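You operate a simulated robot arm through the tools that you are given. There is no shell and no other tool. Be economical: measure what you need, move in short steps, check, and stop when the job is done.

Carry out the task below with a simulated robot arm. There is one attempt and no reset: what you move stays moved.

TASK
Stand the pink carrier beside the collar box. It goes on the side that lies toward x -0.7, y -0.7 (a direction in the base frame), with about 3 cm between them.

It is judged by the outcome, as a careful person would: the job done as asked, and still so three seconds after it is handed in. It fails if anything else is knocked over, pushed out of place, dropped, spilled or broken.

THE ROBOT
A 7-joint arm with a two-finger parallel gripper, fixed in place. Base frame: the origin is at the foot of the arm, x ahead of it, y to its left, z up; the work surface is at about z = 0. Lengths are in cm, angles in degrees, forces in N, time in s.
With the tool pointing down near the work surface it reaches from about 22 to 58 cm from the base axis. Its first joint turns from -66.0 to 66.0 degrees. Payload 2.5 kg.
Tool frame: the origin (TCP) lies between the finger pads and is the grasp point; the fingertips stand 2.3 cm ahead of it; z points along the fingers, y is the line along which they close. The gripper opens to 9.4 cm. The fingers are 3.8 cm wide and 1 cm thick; the gripper's body (5.4 by 9.6 cm) begins 3.9 cm behind the TCP.
Orientation is that of the tool frame in the base frame, as [roll, pitch, yaw] about the fixed x, y, z axes, in that order (R = Rz(yaw) Ry(pitch) Rx(roll)). With the fingers straight down and closing along the base's y, the tool's x points along the base's -x, its y along +y and its z along -z.

THE INTERFACE
- The arm moves only by the tool play_rows. Its argument "deltas" is a list of rows, each an object (a shift or turn left out is 0, a gripper value left out holds the last) with "travel": the shift along the tool's x, y, z in cm, a list of three; "twist": the turn about the tool's z in degrees. In form: [{"travel": [dx, dy, dz], "twist": twist}, ...]. A call has 1 to 10 rows; each row shifts and turns the commanded pose from where the row before left it, along the tool's axes as they then stand. "hand" is the closure in counts, from 0 (fully open) to 255 (shut), set as the call begins (left out, the last holds). A row lasts 0.2 s, in which the tool goes at most 5 cm and 8.6 degrees; a call with a longer step from one row to the next is refused whole, and so is a gripper value outside its range. A pose out of reach is approached as far as the arm can. The call stops where the force on the tool passes 40 N (or 10 N more than at its start, if that is more) or the arm is blocked; 0.2 s more then pass. The fingers move at their own pace (about 10.8 cm/s each) and stop on an object; they squeeze with about 23 N. The grip force told is the motor's: it shows also when the fingers shut on nothing. Time passes only in rows, and 0.2 s behind the last, so rows that do not move let the fingers close. It gives the time, the measured TCP pose, the force on the tool (base axes), the opening and the grip force at its end, in the units of the frame above (readings bear some noise).
- Cameras (640 x 400 px; columns grow to the right, rows downward): "scene" is fixed at [13.04, -41.79, 54.14]; the picture's right is [0.72, -0.69, 0.00], its down [-0.42, -0.43, -0.80] and it looks along [0.56, 0.58, -0.60] (base axes); focal length 339 px, centre (320, 200). "wrist" rides on the gripper at [-3.9, 0, -4.4] in the tool frame; the picture's right is [0.00, -1.00, 0.00], its down [0.97, 0.00, -0.24] and it looks along [0.24, 0.00, 0.97] (tool axes); focal length 218 px, centre (320, 200).
- grab_frame(camera): a new picture of that camera. No time passes.
- measure_at(camera, pixels): for up to 12 pixels [column, row] of the newest picture of that camera ("zoom" is the newest enlarged one), the place [x, y, z] in the base frame of the surface seen there, good to about 0.2 cm. No time passes.
- inspect(camera, box): a new picture of the part [left, top, right, bottom] of that camera's present view, enlarged. No time passes.
- finish_job(): hands the job in; it is judged then, once.

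Work in short steps. Measure before you move; look again where a grasp or a placing could have gone wrong, and mend it. You have 60 turns and 20 pictures in all, the two below and enlarged ones among them. Open the gripper and draw the arm clear of the work before you hand the job in, unless the task says otherwise; then end with one line.

The tools are called after "Call:" as name(argument=value, ...) on one line, values as JSON. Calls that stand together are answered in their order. play_rows: Moves the arm, as the interface text tells. Its arguments: {"type":"object","properties":{"deltas":{"type":"array","items":{"type":"object","properties":{"travel":{"type":"array","items":{"type":"number"}},"twist":{"type":"number"}}}},"hand":{"type":"number"}},"required":["deltas"]} The other tools are called the same way: grab_frame (camera) takes a picture; measure_at (camera, pixels) gives the place of the surface under pixels of a picture; inspect (camera, box) takes an enlarged picture of a part of a camera's view; finish_job () hands the job in.

At the start:

```text
t: 0.0
ee_pos: [45.3, -0.67, 25.1]
orientation: [180.0, 0.0, -179.9]
wrist_force: [-0.2, -0.7, -0.3]
opening: 9.39
finger_force: 0.0
```

scene: 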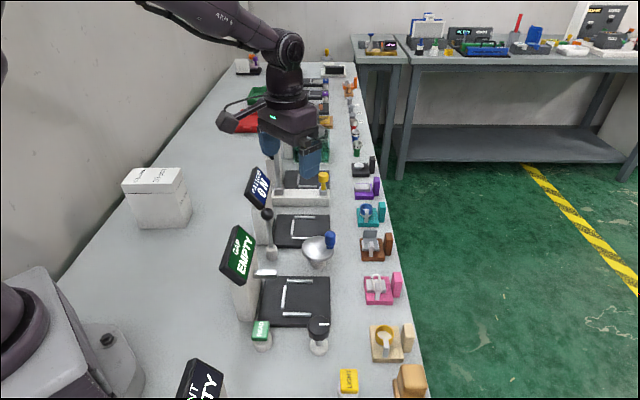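
wrist: 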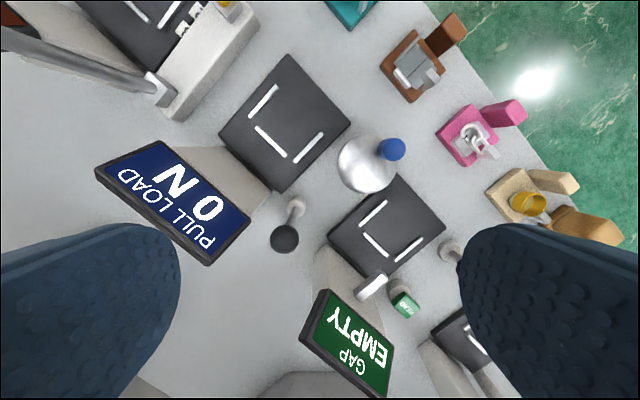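

The pink carrier seems to be at scene (380,288). I'm looking closer at it and at the white box at (157,198).

Call:
inspect(camera="scene", box=[110, 150, 210, 240])

Call:
inspect(camera="scene", box=[220, 210, 440, 400])

```text
4.44 times, centred on (160, 195) of scene
```

zoom: 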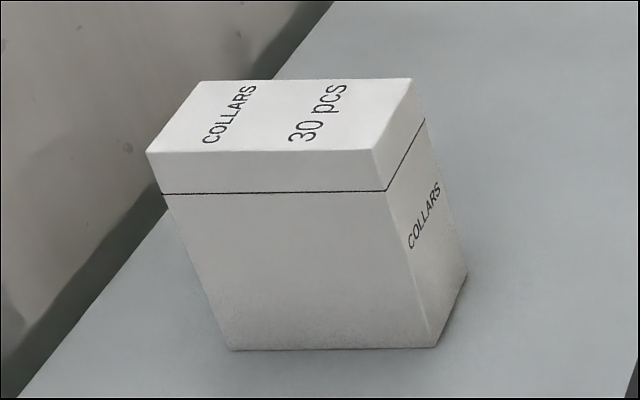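

```text
2.11 times, centred on (330, 305) of scene
```

zoom: 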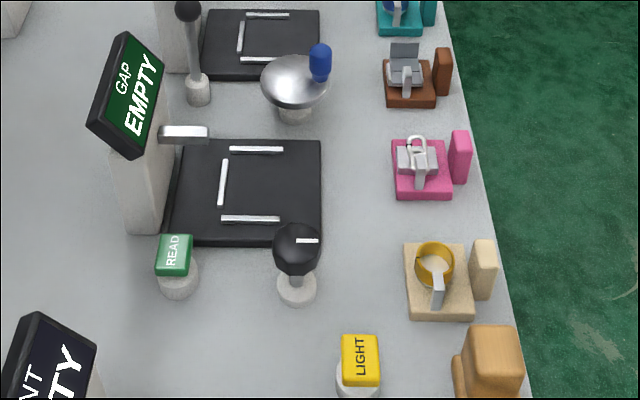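

Box is labelled COLLARS. Measuring box corners in the scene and carrier features in the zoom.

Call:
measure_at(camera="scene", pixels=[[122, 183.5], [171, 183], [179, 169], [134, 169], [141, 227], [185, 227], [192, 211], [140, 232], [150, 260], [120, 250], [165, 240]])

Call:
measure_at(camera="zoom", pixels=[[394, 148], [397, 196], [450, 196], [443, 145], [456, 135], [466, 135], [470, 150], [455, 180], [467, 180], [420, 180], [416, 140], [415, 160]])

Call:
inspect(camera="wrist", box=[400, 80, 560, 180])

```text
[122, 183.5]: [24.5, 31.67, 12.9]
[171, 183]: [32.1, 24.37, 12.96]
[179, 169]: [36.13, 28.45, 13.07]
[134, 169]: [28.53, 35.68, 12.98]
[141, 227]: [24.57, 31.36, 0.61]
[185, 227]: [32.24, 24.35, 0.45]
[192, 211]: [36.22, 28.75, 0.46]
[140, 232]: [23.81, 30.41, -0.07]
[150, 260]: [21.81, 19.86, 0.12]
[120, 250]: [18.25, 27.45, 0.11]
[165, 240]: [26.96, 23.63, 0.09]
```

```text
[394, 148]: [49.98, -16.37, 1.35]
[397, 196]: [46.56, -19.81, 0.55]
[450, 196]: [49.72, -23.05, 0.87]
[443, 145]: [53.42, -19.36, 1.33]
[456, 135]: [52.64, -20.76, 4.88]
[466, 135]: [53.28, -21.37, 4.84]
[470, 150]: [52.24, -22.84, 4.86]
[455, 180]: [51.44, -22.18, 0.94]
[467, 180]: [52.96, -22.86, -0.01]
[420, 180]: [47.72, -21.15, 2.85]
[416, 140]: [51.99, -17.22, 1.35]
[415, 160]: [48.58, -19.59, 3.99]
```

```text
4.00 times, centred on (480, 130) of wrist
```

zoom: 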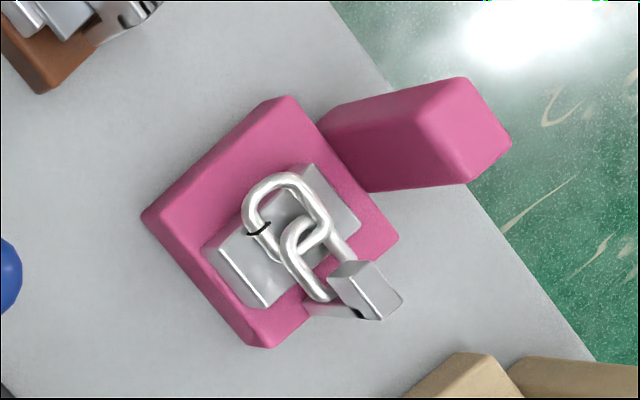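

Now measure the handle's top and base edges in the enlarged wrist view.

Call:
measure_at(camera="zoom", pixels=[[456, 84], [504, 143], [466, 176], [424, 126], [325, 125], [365, 188], [285, 102], [150, 215], [262, 340], [392, 238], [350, 280], [385, 300]])

Call:
measure_at(camera="wrist", pixels=[[506, 102], [512, 115], [510, 135], [470, 90]])

```text
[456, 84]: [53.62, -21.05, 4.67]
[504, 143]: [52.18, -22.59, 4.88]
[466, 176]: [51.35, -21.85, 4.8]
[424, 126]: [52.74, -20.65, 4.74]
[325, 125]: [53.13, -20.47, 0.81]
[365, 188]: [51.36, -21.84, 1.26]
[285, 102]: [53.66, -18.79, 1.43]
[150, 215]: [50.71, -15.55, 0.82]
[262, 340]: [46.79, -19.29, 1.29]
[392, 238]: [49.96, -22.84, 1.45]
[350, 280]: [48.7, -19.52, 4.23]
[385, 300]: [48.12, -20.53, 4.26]
```

```text
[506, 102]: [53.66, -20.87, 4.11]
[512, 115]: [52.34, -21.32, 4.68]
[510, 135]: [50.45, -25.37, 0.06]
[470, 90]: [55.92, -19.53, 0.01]
```

The carrier's handle top is centred about (52.5,-21.55), and the box's near face normal is about (-0.69,-0.73). I check obstacles' heights, and first test how far the wrist can turn, -86 deg at a time, at the safe start height.

Call:
measure_at(camera="scene", pixels=[[254, 170], [240, 230], [202, 362], [268, 214], [330, 238], [400, 328], [414, 370], [406, 330], [318, 325], [376, 330], [395, 368], [300, 225]])

Call:
play_rows(deltas=[{"twist": -8.5}, {"twist": -8.5}, {"twist": -8.5}, {"twist": -8.5}, {"twist": -8.5}, {"twist": -8.5}, {"twist": -8.5}, {"twist": -8.5}, {"twist": -8.5}, {"twist": -8.5}], hand=128)

```text
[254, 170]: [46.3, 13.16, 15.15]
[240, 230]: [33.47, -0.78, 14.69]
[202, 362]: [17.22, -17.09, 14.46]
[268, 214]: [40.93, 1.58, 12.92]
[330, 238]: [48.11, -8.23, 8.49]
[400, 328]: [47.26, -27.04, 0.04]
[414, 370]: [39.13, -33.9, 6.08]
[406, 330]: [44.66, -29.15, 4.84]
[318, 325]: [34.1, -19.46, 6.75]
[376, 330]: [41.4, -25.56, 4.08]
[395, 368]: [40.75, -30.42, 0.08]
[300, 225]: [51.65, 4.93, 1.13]
```

```text
t: 2.2
ee_pos: [45.39, -0.46, 25.12]
orientation: [-179.9, 0.0, -94.8]
wrist_force: [0.6, 0.7, -0.4]
opening: 4.68
finger_force: 0.1
```

Turned well to -94.8. Continue another 72.

Call:
play_rows(deltas=[{"twist": -8}, {"twist": -8}, {"twist": -8}, {"twist": -8}, {"twist": -8}, {"twist": -8}, {"twist": -8}, {"twist": -8}, {"twist": -8}])

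```text
t: 4.2
ee_pos: [45.37, -0.61, 25.04]
orientation: [180.0, 0.1, -22.9]
wrist_force: [1.1, 0.6, 0.3]
opening: 4.69
finger_force: 0.0
```

Reachable. Now turn to yaw -45.4 and move above the handle (target TCP about 53.0, -22.1).

Call:
play_rows(deltas=[{"twist": 7.5}, {"twist": 7.5}, {"twist": 7.5}, {"travel": [3.43, 1.61, 0]}, {"travel": [3.43, 1.61, 0]}, {"travel": [3.43, 1.61, 0]}, {"travel": [3.43, 1.61, 0]}, {"travel": [3.43, 1.61, 0]}, {"travel": [3.43, 1.61, 0]}, {"travel": [0, 0, 3]}])

Call:
play_rows(deltas=[{"travel": [0, 0, 3]}, {"travel": [0, 0, 3]}, {"travel": [0, 0, 3]}, {}])

Call:
grab_frame(camera="wrist")

```text
t: 6.4
ee_pos: [52.73, -22.0, 22.42]
orientation: [-180.0, 0.0, -45.3]
wrist_force: [-0.2, 0.5, 0.5]
opening: 4.67
finger_force: 0.1
```

```text
t: 7.4
ee_pos: [52.7, -22.03, 13.2]
orientation: [-179.9, 0.0, -45.5]
wrist_force: [-0.1, 0.0, 1.5]
opening: 4.69
finger_force: 0.1
```

```text
14 pictures are left
```

wrist: 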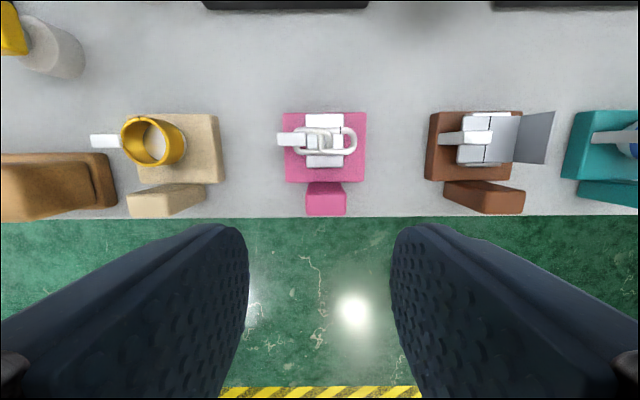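

Carrier is square to the gripper with handle at (326,200). Measure it for centring.

Call:
inspect(camera="wrist", box=[270, 100, 382, 220])

Call:
measure_at(camera="wrist", pixels=[[310, 194], [343, 194], [310, 211], [343, 211], [326, 202], [310, 185], [286, 115], [363, 115], [286, 180], [363, 180], [324, 163], [324, 120]])

```text
3.33 times, centred on (326, 160) of wrist
```

zoom: 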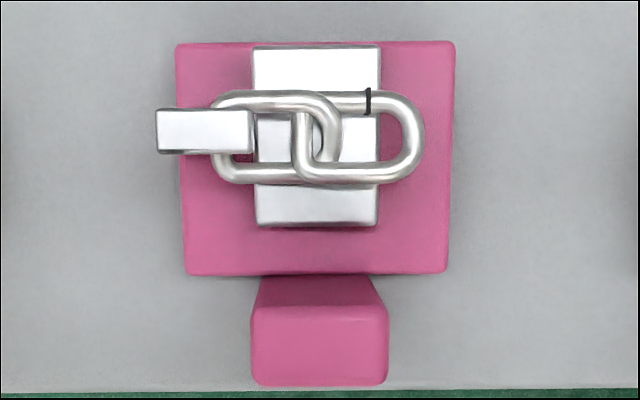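

```text
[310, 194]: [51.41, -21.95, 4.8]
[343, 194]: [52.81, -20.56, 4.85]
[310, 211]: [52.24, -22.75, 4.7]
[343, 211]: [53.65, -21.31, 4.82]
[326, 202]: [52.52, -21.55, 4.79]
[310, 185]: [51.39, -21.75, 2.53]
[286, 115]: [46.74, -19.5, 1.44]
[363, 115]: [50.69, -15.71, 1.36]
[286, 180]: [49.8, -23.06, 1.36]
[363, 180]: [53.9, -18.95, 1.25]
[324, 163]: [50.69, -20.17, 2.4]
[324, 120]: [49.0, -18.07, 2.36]
```

Handle centre (52.52,-21.65); shift 0.4 outward and descend so that tips end at z≈2.

Call:
play_rows(deltas=[{"travel": [0.4, -0.14, 2]}, {"travel": [0, 0, 2]}, {"travel": [0, 0, 2]}, {}])

Call:
grab_frame(camera="wrist")

```text
t: 8.4
ee_pos: [53.22, -22.31, 7.22]
orientation: [180.0, 0.0, -45.5]
wrist_force: [0.5, -0.1, 0.8]
opening: 4.68
finger_force: 0.0
```

```text
12 pictures are left
```

wrist: 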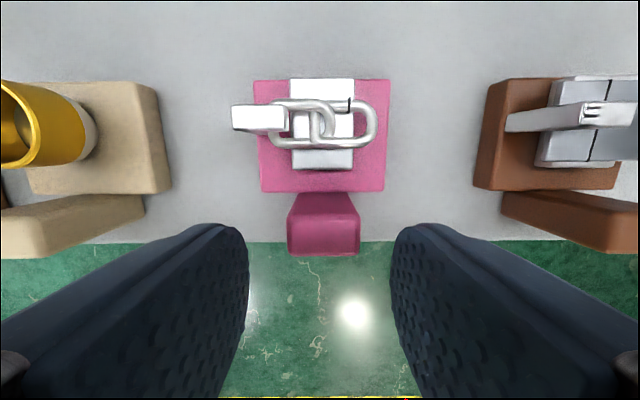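

Centred. Descend 2.9 and close gently.

Call:
play_rows(deltas=[{"travel": [-0.2, 0, 1.5]}, {"travel": [0, 0, 1.4]}, {}])

Call:
play_rows(deltas=[{}, {}, {}, {}], hand=255)

```text
t: 9.2
ee_pos: [53.17, -22.15, 4.19]
orientation: [-180.0, 0.0, -45.5]
wrist_force: [0.8, 0.4, -0.2]
opening: 4.67
finger_force: 0.1
```

```text
t: 10.2
ee_pos: [53.06, -22.18, 4.26]
orientation: [180.0, 0.0, -45.5]
wrist_force: [-0.2, 1.0, 0.1]
opening: 2.54
finger_force: 23.4
```

Gripped at 2.54 cm. Lift slowly a little and look.

Call:
play_rows(deltas=[{"travel": [0, 0, -0.3]}, {"travel": [0, 0, -0.7]}, {"travel": [0, 0, -1]}, {"travel": [0, 0, -1]}, {}])

Call:
grab_frame(camera="wrist")

Call:
measure_at(camera="wrist", pixels=[[262, 86], [382, 86], [266, 184], [380, 184]])

```text
t: 11.4
ee_pos: [53.21, -22.07, 7.21]
orientation: [-179.9, 0.1, -45.5]
wrist_force: [0.6, 0.2, -1.4]
opening: 2.59
finger_force: 22.8
```

```text
11 pictures are left
```

wrist: 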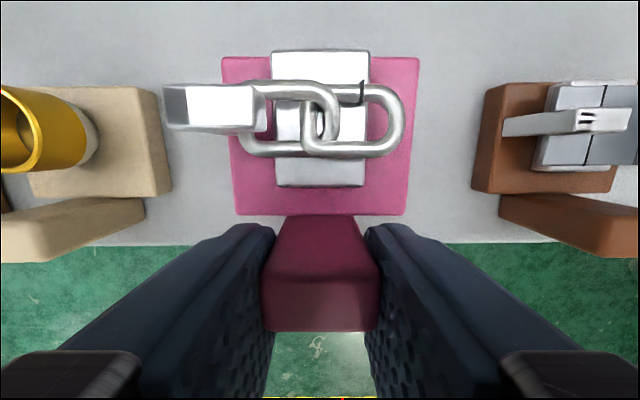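

```text
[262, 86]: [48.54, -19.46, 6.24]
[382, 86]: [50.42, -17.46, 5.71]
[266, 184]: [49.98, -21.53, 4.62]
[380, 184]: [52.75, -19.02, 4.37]
```

Call:
measure_at(camera="wrist", pixels=[[230, 64], [412, 64], [242, 208], [402, 208], [255, 70], [385, 70], [320, 205]])

```text
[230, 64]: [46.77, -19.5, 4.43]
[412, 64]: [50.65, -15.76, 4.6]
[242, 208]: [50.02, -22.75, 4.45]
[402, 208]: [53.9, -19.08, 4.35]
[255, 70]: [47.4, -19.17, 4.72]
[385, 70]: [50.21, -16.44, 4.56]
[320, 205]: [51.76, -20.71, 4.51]
```

Carrier hangs level (base top 4.4–4.6 everywhere); its far edge is at tool x ≈ -6.4. Lift up to about z 26.

Call:
play_rows(deltas=[{"travel": [0, 0, -1]}, {"travel": [0, 0, -2]}, {"travel": [0, 0, -2]}, {"travel": [0, 0, -2]}, {"travel": [0, 0, -2]}, {"travel": [0, 0, -2]}, {"travel": [-1, 0, -2]}, {"travel": [-1, 0, -2]}, {"travel": [-1, 0, -2]}, {"travel": [-1, 0, -1.8]}])

```text
t: 13.6
ee_pos: [50.3, -19.06, 26.09]
orientation: [180.0, 0.0, -45.6]
wrist_force: [-0.2, 0.4, -1.5]
opening: 2.58
finger_force: 22.8
```

Level and held. Traverse high across, first part.

Call:
play_rows(deltas=[{"travel": [-1.5, -0.24, 0]}, {"travel": [-3, -0.48, 0]}, {"travel": [-3, -0.48, 0]}, {"travel": [-3, -0.48, 0]}, {"travel": [-3, -0.48, 0]}, {"travel": [-3, -0.48, 0]}, {"travel": [-3, -0.48, 0]}, {"travel": [-3, -0.48, 0]}, {"travel": [-3, -0.48, 0]}, {"travel": [-1.5, -0.24, 0]}])

Call:
play_rows(deltas=[{"travel": [-1.5, -0.24, 0]}, {"travel": [-3, -0.48, 0]}, {"travel": [-3, -0.48, 0]}, {"travel": [-3, -0.48, 0]}, {"travel": [-3, -0.48, 0]}, {"travel": [-3, -0.48, 0]}, {"travel": [-3, -0.48, 0]}, {"travel": [-1.5, -0.24, 0]}, {}])

Call:
play_rows(deltas=[{"twist": 4}, {"twist": 7}, {"twist": 7}, {"twist": 7}, {"twist": 7}, {"twist": 7}, {"twist": 7}, {"twist": 7}, {"twist": 7}, {"twist": 4}])

Call:
play_rows(deltas=[{"twist": 4}, {"twist": 7}, {"twist": 7}, {"twist": 5.5}, {}])

Call:
grab_frame(camera="scene")

Call:
grab_frame(camera="wrist")

```text
t: 15.8
ee_pos: [34.51, 3.34, 25.99]
orientation: [180.0, 0.0, -45.5]
wrist_force: [-0.2, -0.1, -1.3]
opening: 2.58
finger_force: 23.1
```

```text
t: 17.8
ee_pos: [22.23, 20.31, 25.84]
orientation: [179.9, 0.1, -45.4]
wrist_force: [-0.3, 0.4, -1.9]
opening: 2.57
finger_force: 23.0
```

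```text
t: 20.0
ee_pos: [22.05, 20.43, 26.07]
orientation: [-180.0, 0.1, -109.6]
wrist_force: [-0.3, -0.9, -1.2]
opening: 2.59
finger_force: 23.1
```

```text
t: 21.2
ee_pos: [22.17, 20.3, 25.94]
orientation: [-180.0, 0.0, -133.1]
wrist_force: [0.1, 0.2, -0.8]
opening: 2.58
finger_force: 23.3
```

```text
10 pictures are left
```

scene: 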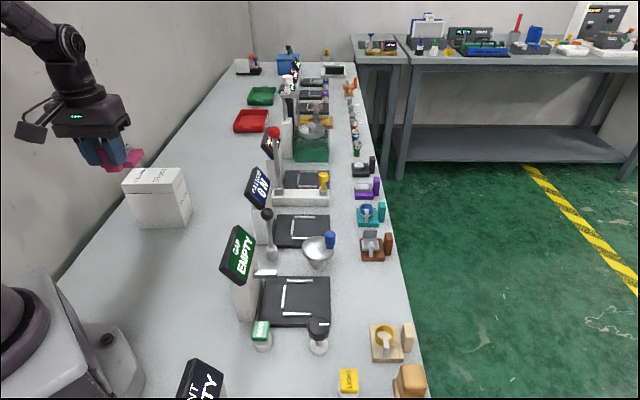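

```text
9 pictures are left
```

wrist: 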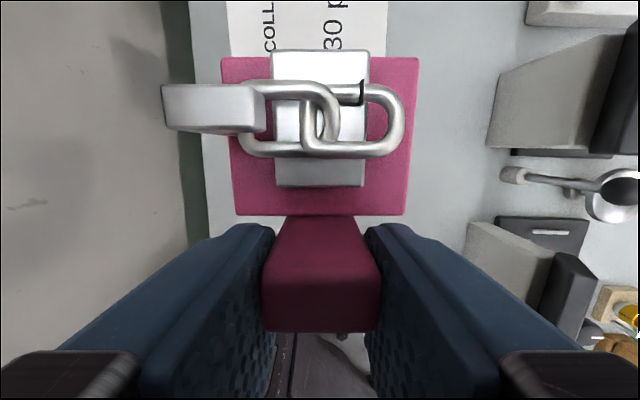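

Carrier is held level, at the right heading; box top is seen ahead at (305,25). I check the table's back edge and box position before descending.

Call:
measure_at(camera="wrist", pixels=[[197, 40], [206, 190], [185, 130], [150, 130], [232, 50], [387, 50], [210, 120], [450, 150], [226, 62], [416, 62], [242, 208], [402, 208]])

Call:
measure_at(camera="scene", pixels=[[141, 227], [185, 227], [163, 210], [150, 215], [175, 215], [60, 200], [90, 200], [45, 130]])

```text
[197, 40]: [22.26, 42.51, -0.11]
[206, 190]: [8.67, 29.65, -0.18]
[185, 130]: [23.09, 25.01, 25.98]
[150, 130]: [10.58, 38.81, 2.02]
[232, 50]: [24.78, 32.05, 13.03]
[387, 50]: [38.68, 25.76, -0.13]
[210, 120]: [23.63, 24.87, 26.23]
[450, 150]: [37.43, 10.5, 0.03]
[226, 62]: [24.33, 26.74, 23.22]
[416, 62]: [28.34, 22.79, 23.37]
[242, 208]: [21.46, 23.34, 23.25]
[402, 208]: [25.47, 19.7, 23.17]
```

```text
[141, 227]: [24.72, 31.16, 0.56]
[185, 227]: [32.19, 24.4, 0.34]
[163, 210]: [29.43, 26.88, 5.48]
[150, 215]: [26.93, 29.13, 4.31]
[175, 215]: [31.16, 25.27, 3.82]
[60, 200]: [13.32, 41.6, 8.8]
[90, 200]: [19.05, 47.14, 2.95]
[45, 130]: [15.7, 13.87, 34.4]
```

Face lies at n-coordinate -39.74, carrier edge at about -36.2: move 0.5 toward the box and 0.7 sideways, then descend to z≈6.

Call:
play_rows(deltas=[{"travel": [-0.5, 0.7, 0]}, {"travel": [0, 0, 2]}, {"travel": [0, 0, 2.5]}, {"travel": [0, 0, 2.5]}, {"travel": [0, 0, 2.5]}, {"travel": [0, 0, 2.5]}, {"travel": [0, 0, 2.5]}, {"travel": [0, 0, 2.5]}, {"travel": [0, 0, 2]}, {"travel": [0, 0, 1]}])

Call:
grab_frame(camera="wrist")

Call:
measure_at(camera="wrist", pixels=[[226, 62], [416, 62], [242, 208], [402, 208], [250, 30], [390, 30]])

```text
t: 23.4
ee_pos: [21.88, 21.34, 6.03]
orientation: [179.9, 0.0, -133.0]
wrist_force: [0.6, 0.1, -2.7]
opening: 2.57
finger_force: 23.2
```

```text
8 pictures are left
```

wrist: 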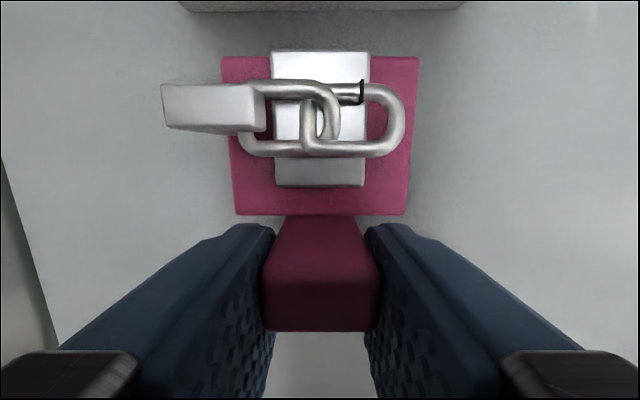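

```text
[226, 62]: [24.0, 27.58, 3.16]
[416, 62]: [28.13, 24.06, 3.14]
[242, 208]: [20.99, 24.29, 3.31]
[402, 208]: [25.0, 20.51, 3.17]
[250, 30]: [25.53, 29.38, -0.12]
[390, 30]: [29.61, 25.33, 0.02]
```

Gap ≈ 2.95 cm and centred on the box. Lower the last 1.75 cm gently.

Call:
play_rows(deltas=[{"travel": [0, 0, 0.8]}, {"travel": [0, 0, 0.5]}, {"travel": [0, 0, 0.3]}, {"travel": [0, 0, 0.15]}, {}])

```text
t: 24.6
ee_pos: [21.77, 21.17, 4.36]
orientation: [180.0, 0.0, -133.0]
wrist_force: [0.4, 0.1, -2.4]
opening: 2.55
finger_force: 23.2
```

Weight still hanging; nudge down in 0.1 cm steps until contact shows.

Call:
play_rows(deltas=[{"travel": [0, 0, 0.1]}, {}])

Call:
play_rows(deltas=[{"travel": [0, 0, 0.06]}, {}])

```text
t: 25.2
ee_pos: [21.95, 21.22, 4.18]
orientation: [-180.0, 0.1, -133.0]
wrist_force: [-2.0, -1.6, 3.9]
opening: 2.58
finger_force: 23.0
```

```text
t: 25.8
ee_pos: [21.93, 21.28, 3.96]
orientation: [180.0, 0.1, -132.9]
wrist_force: [-6.8, 1.5, 17.4]
opening: 2.56
finger_force: 23.5
```

Contact (17 N). Ease up 0.08 and open.

Call:
play_rows(deltas=[{"travel": [0, 0, -0.08]}, {}])

Call:
play_rows(deltas=[{}, {}, {}], hand=128)

Call:
grab_frame(camera="wrist")

```text
t: 26.4
ee_pos: [21.91, 21.23, 4.1]
orientation: [180.0, -0.1, -133.1]
wrist_force: [-0.1, 0.1, -1.7]
opening: 2.59
finger_force: 23.0
```

```text
t: 27.2
ee_pos: [21.91, 21.2, 4.17]
orientation: [-179.9, 0.0, -133.1]
wrist_force: [0.0, 0.4, 0.2]
opening: 4.67
finger_force: 0.1
```

```text
7 pictures are left
```

wrist: 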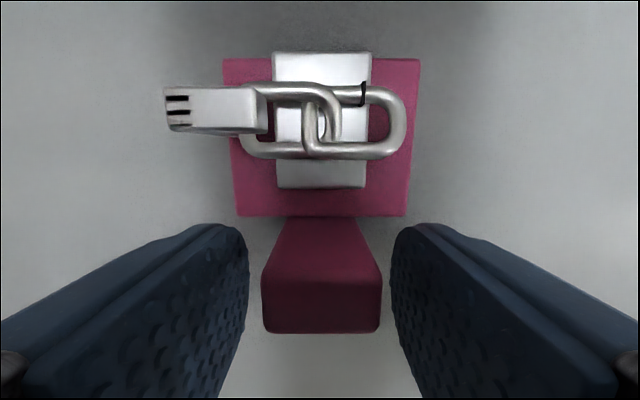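

Released and standing. Raise straight up.

Call:
play_rows(deltas=[{"travel": [0, 0, -1]}, {"travel": [0, 0, -2]}, {"travel": [0, 0, -3]}, {"travel": [0, 0, -3]}, {"travel": [0, 0, -3]}, {"travel": [0, 0, -3]}, {"travel": [0, 0, -3]}, {"travel": [0, 0, -3]}, {}])

Call:
grab_frame(camera="wrist")

Call:
inspect(camera="scene", box=[80, 150, 220, 270])

```text
t: 29.2
ee_pos: [22.25, 21.18, 25.06]
orientation: [-180.0, 0.1, -133.0]
wrist_force: [-0.6, 0.7, 0.2]
opening: 4.65
finger_force: 0.0
```

```text
6 pictures are left
```

wrist: 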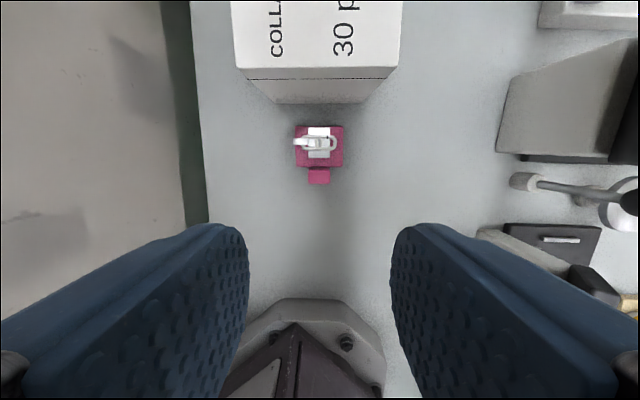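

```text
3.33 times, centred on (150, 210) of scene
```

zoom: 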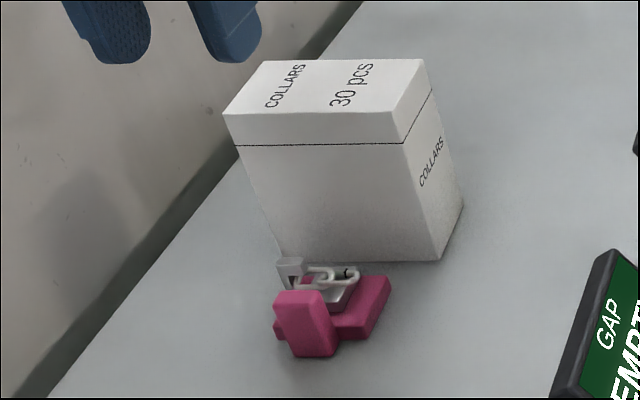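

Carrier stands upright in front of the box. Verify the gap.

Call:
measure_at(camera="wrist", pixels=[[298, 128], [340, 128], [298, 163], [340, 163], [280, 100], [360, 100], [320, 108]])

```text
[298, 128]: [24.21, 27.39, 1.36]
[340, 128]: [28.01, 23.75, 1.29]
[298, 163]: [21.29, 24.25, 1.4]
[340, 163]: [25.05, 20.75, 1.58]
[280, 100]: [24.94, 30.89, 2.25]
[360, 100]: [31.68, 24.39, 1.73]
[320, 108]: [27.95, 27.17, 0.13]
```

The gap comes to about 2.9–3 cm. Open fully and draw the arm aside, away from the box.

Call:
play_rows(deltas=[{"travel": [0, 2, 0]}, {"travel": [0, -3, -1]}, {"travel": [0, -4, 0]}, {"travel": [0, -4, 0]}, {"travel": [0, -4, 0]}, {}], hand=0)

Call:
grab_frame(camera="scene")

```text
t: 30.6
ee_pos: [31.42, 12.72, 26.42]
orientation: [-179.9, 0.0, -133.0]
wrist_force: [0.0, 0.3, -0.1]
opening: 9.42
finger_force: 0.0
```

```text
4 pictures are left
```

scene: 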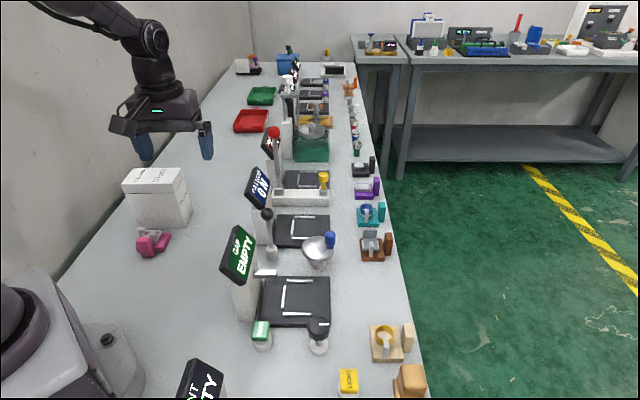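

Everything else is in place and the arm is clear, so I'm handing in.

Call:
finish_job()

```text
The job is handed in.
```

The pink carrier stands upright beside the collar box on its (-0.7, -0.7) side, with a measured gap of about 3 cm, and nothing else looks disturbed in the last picture.
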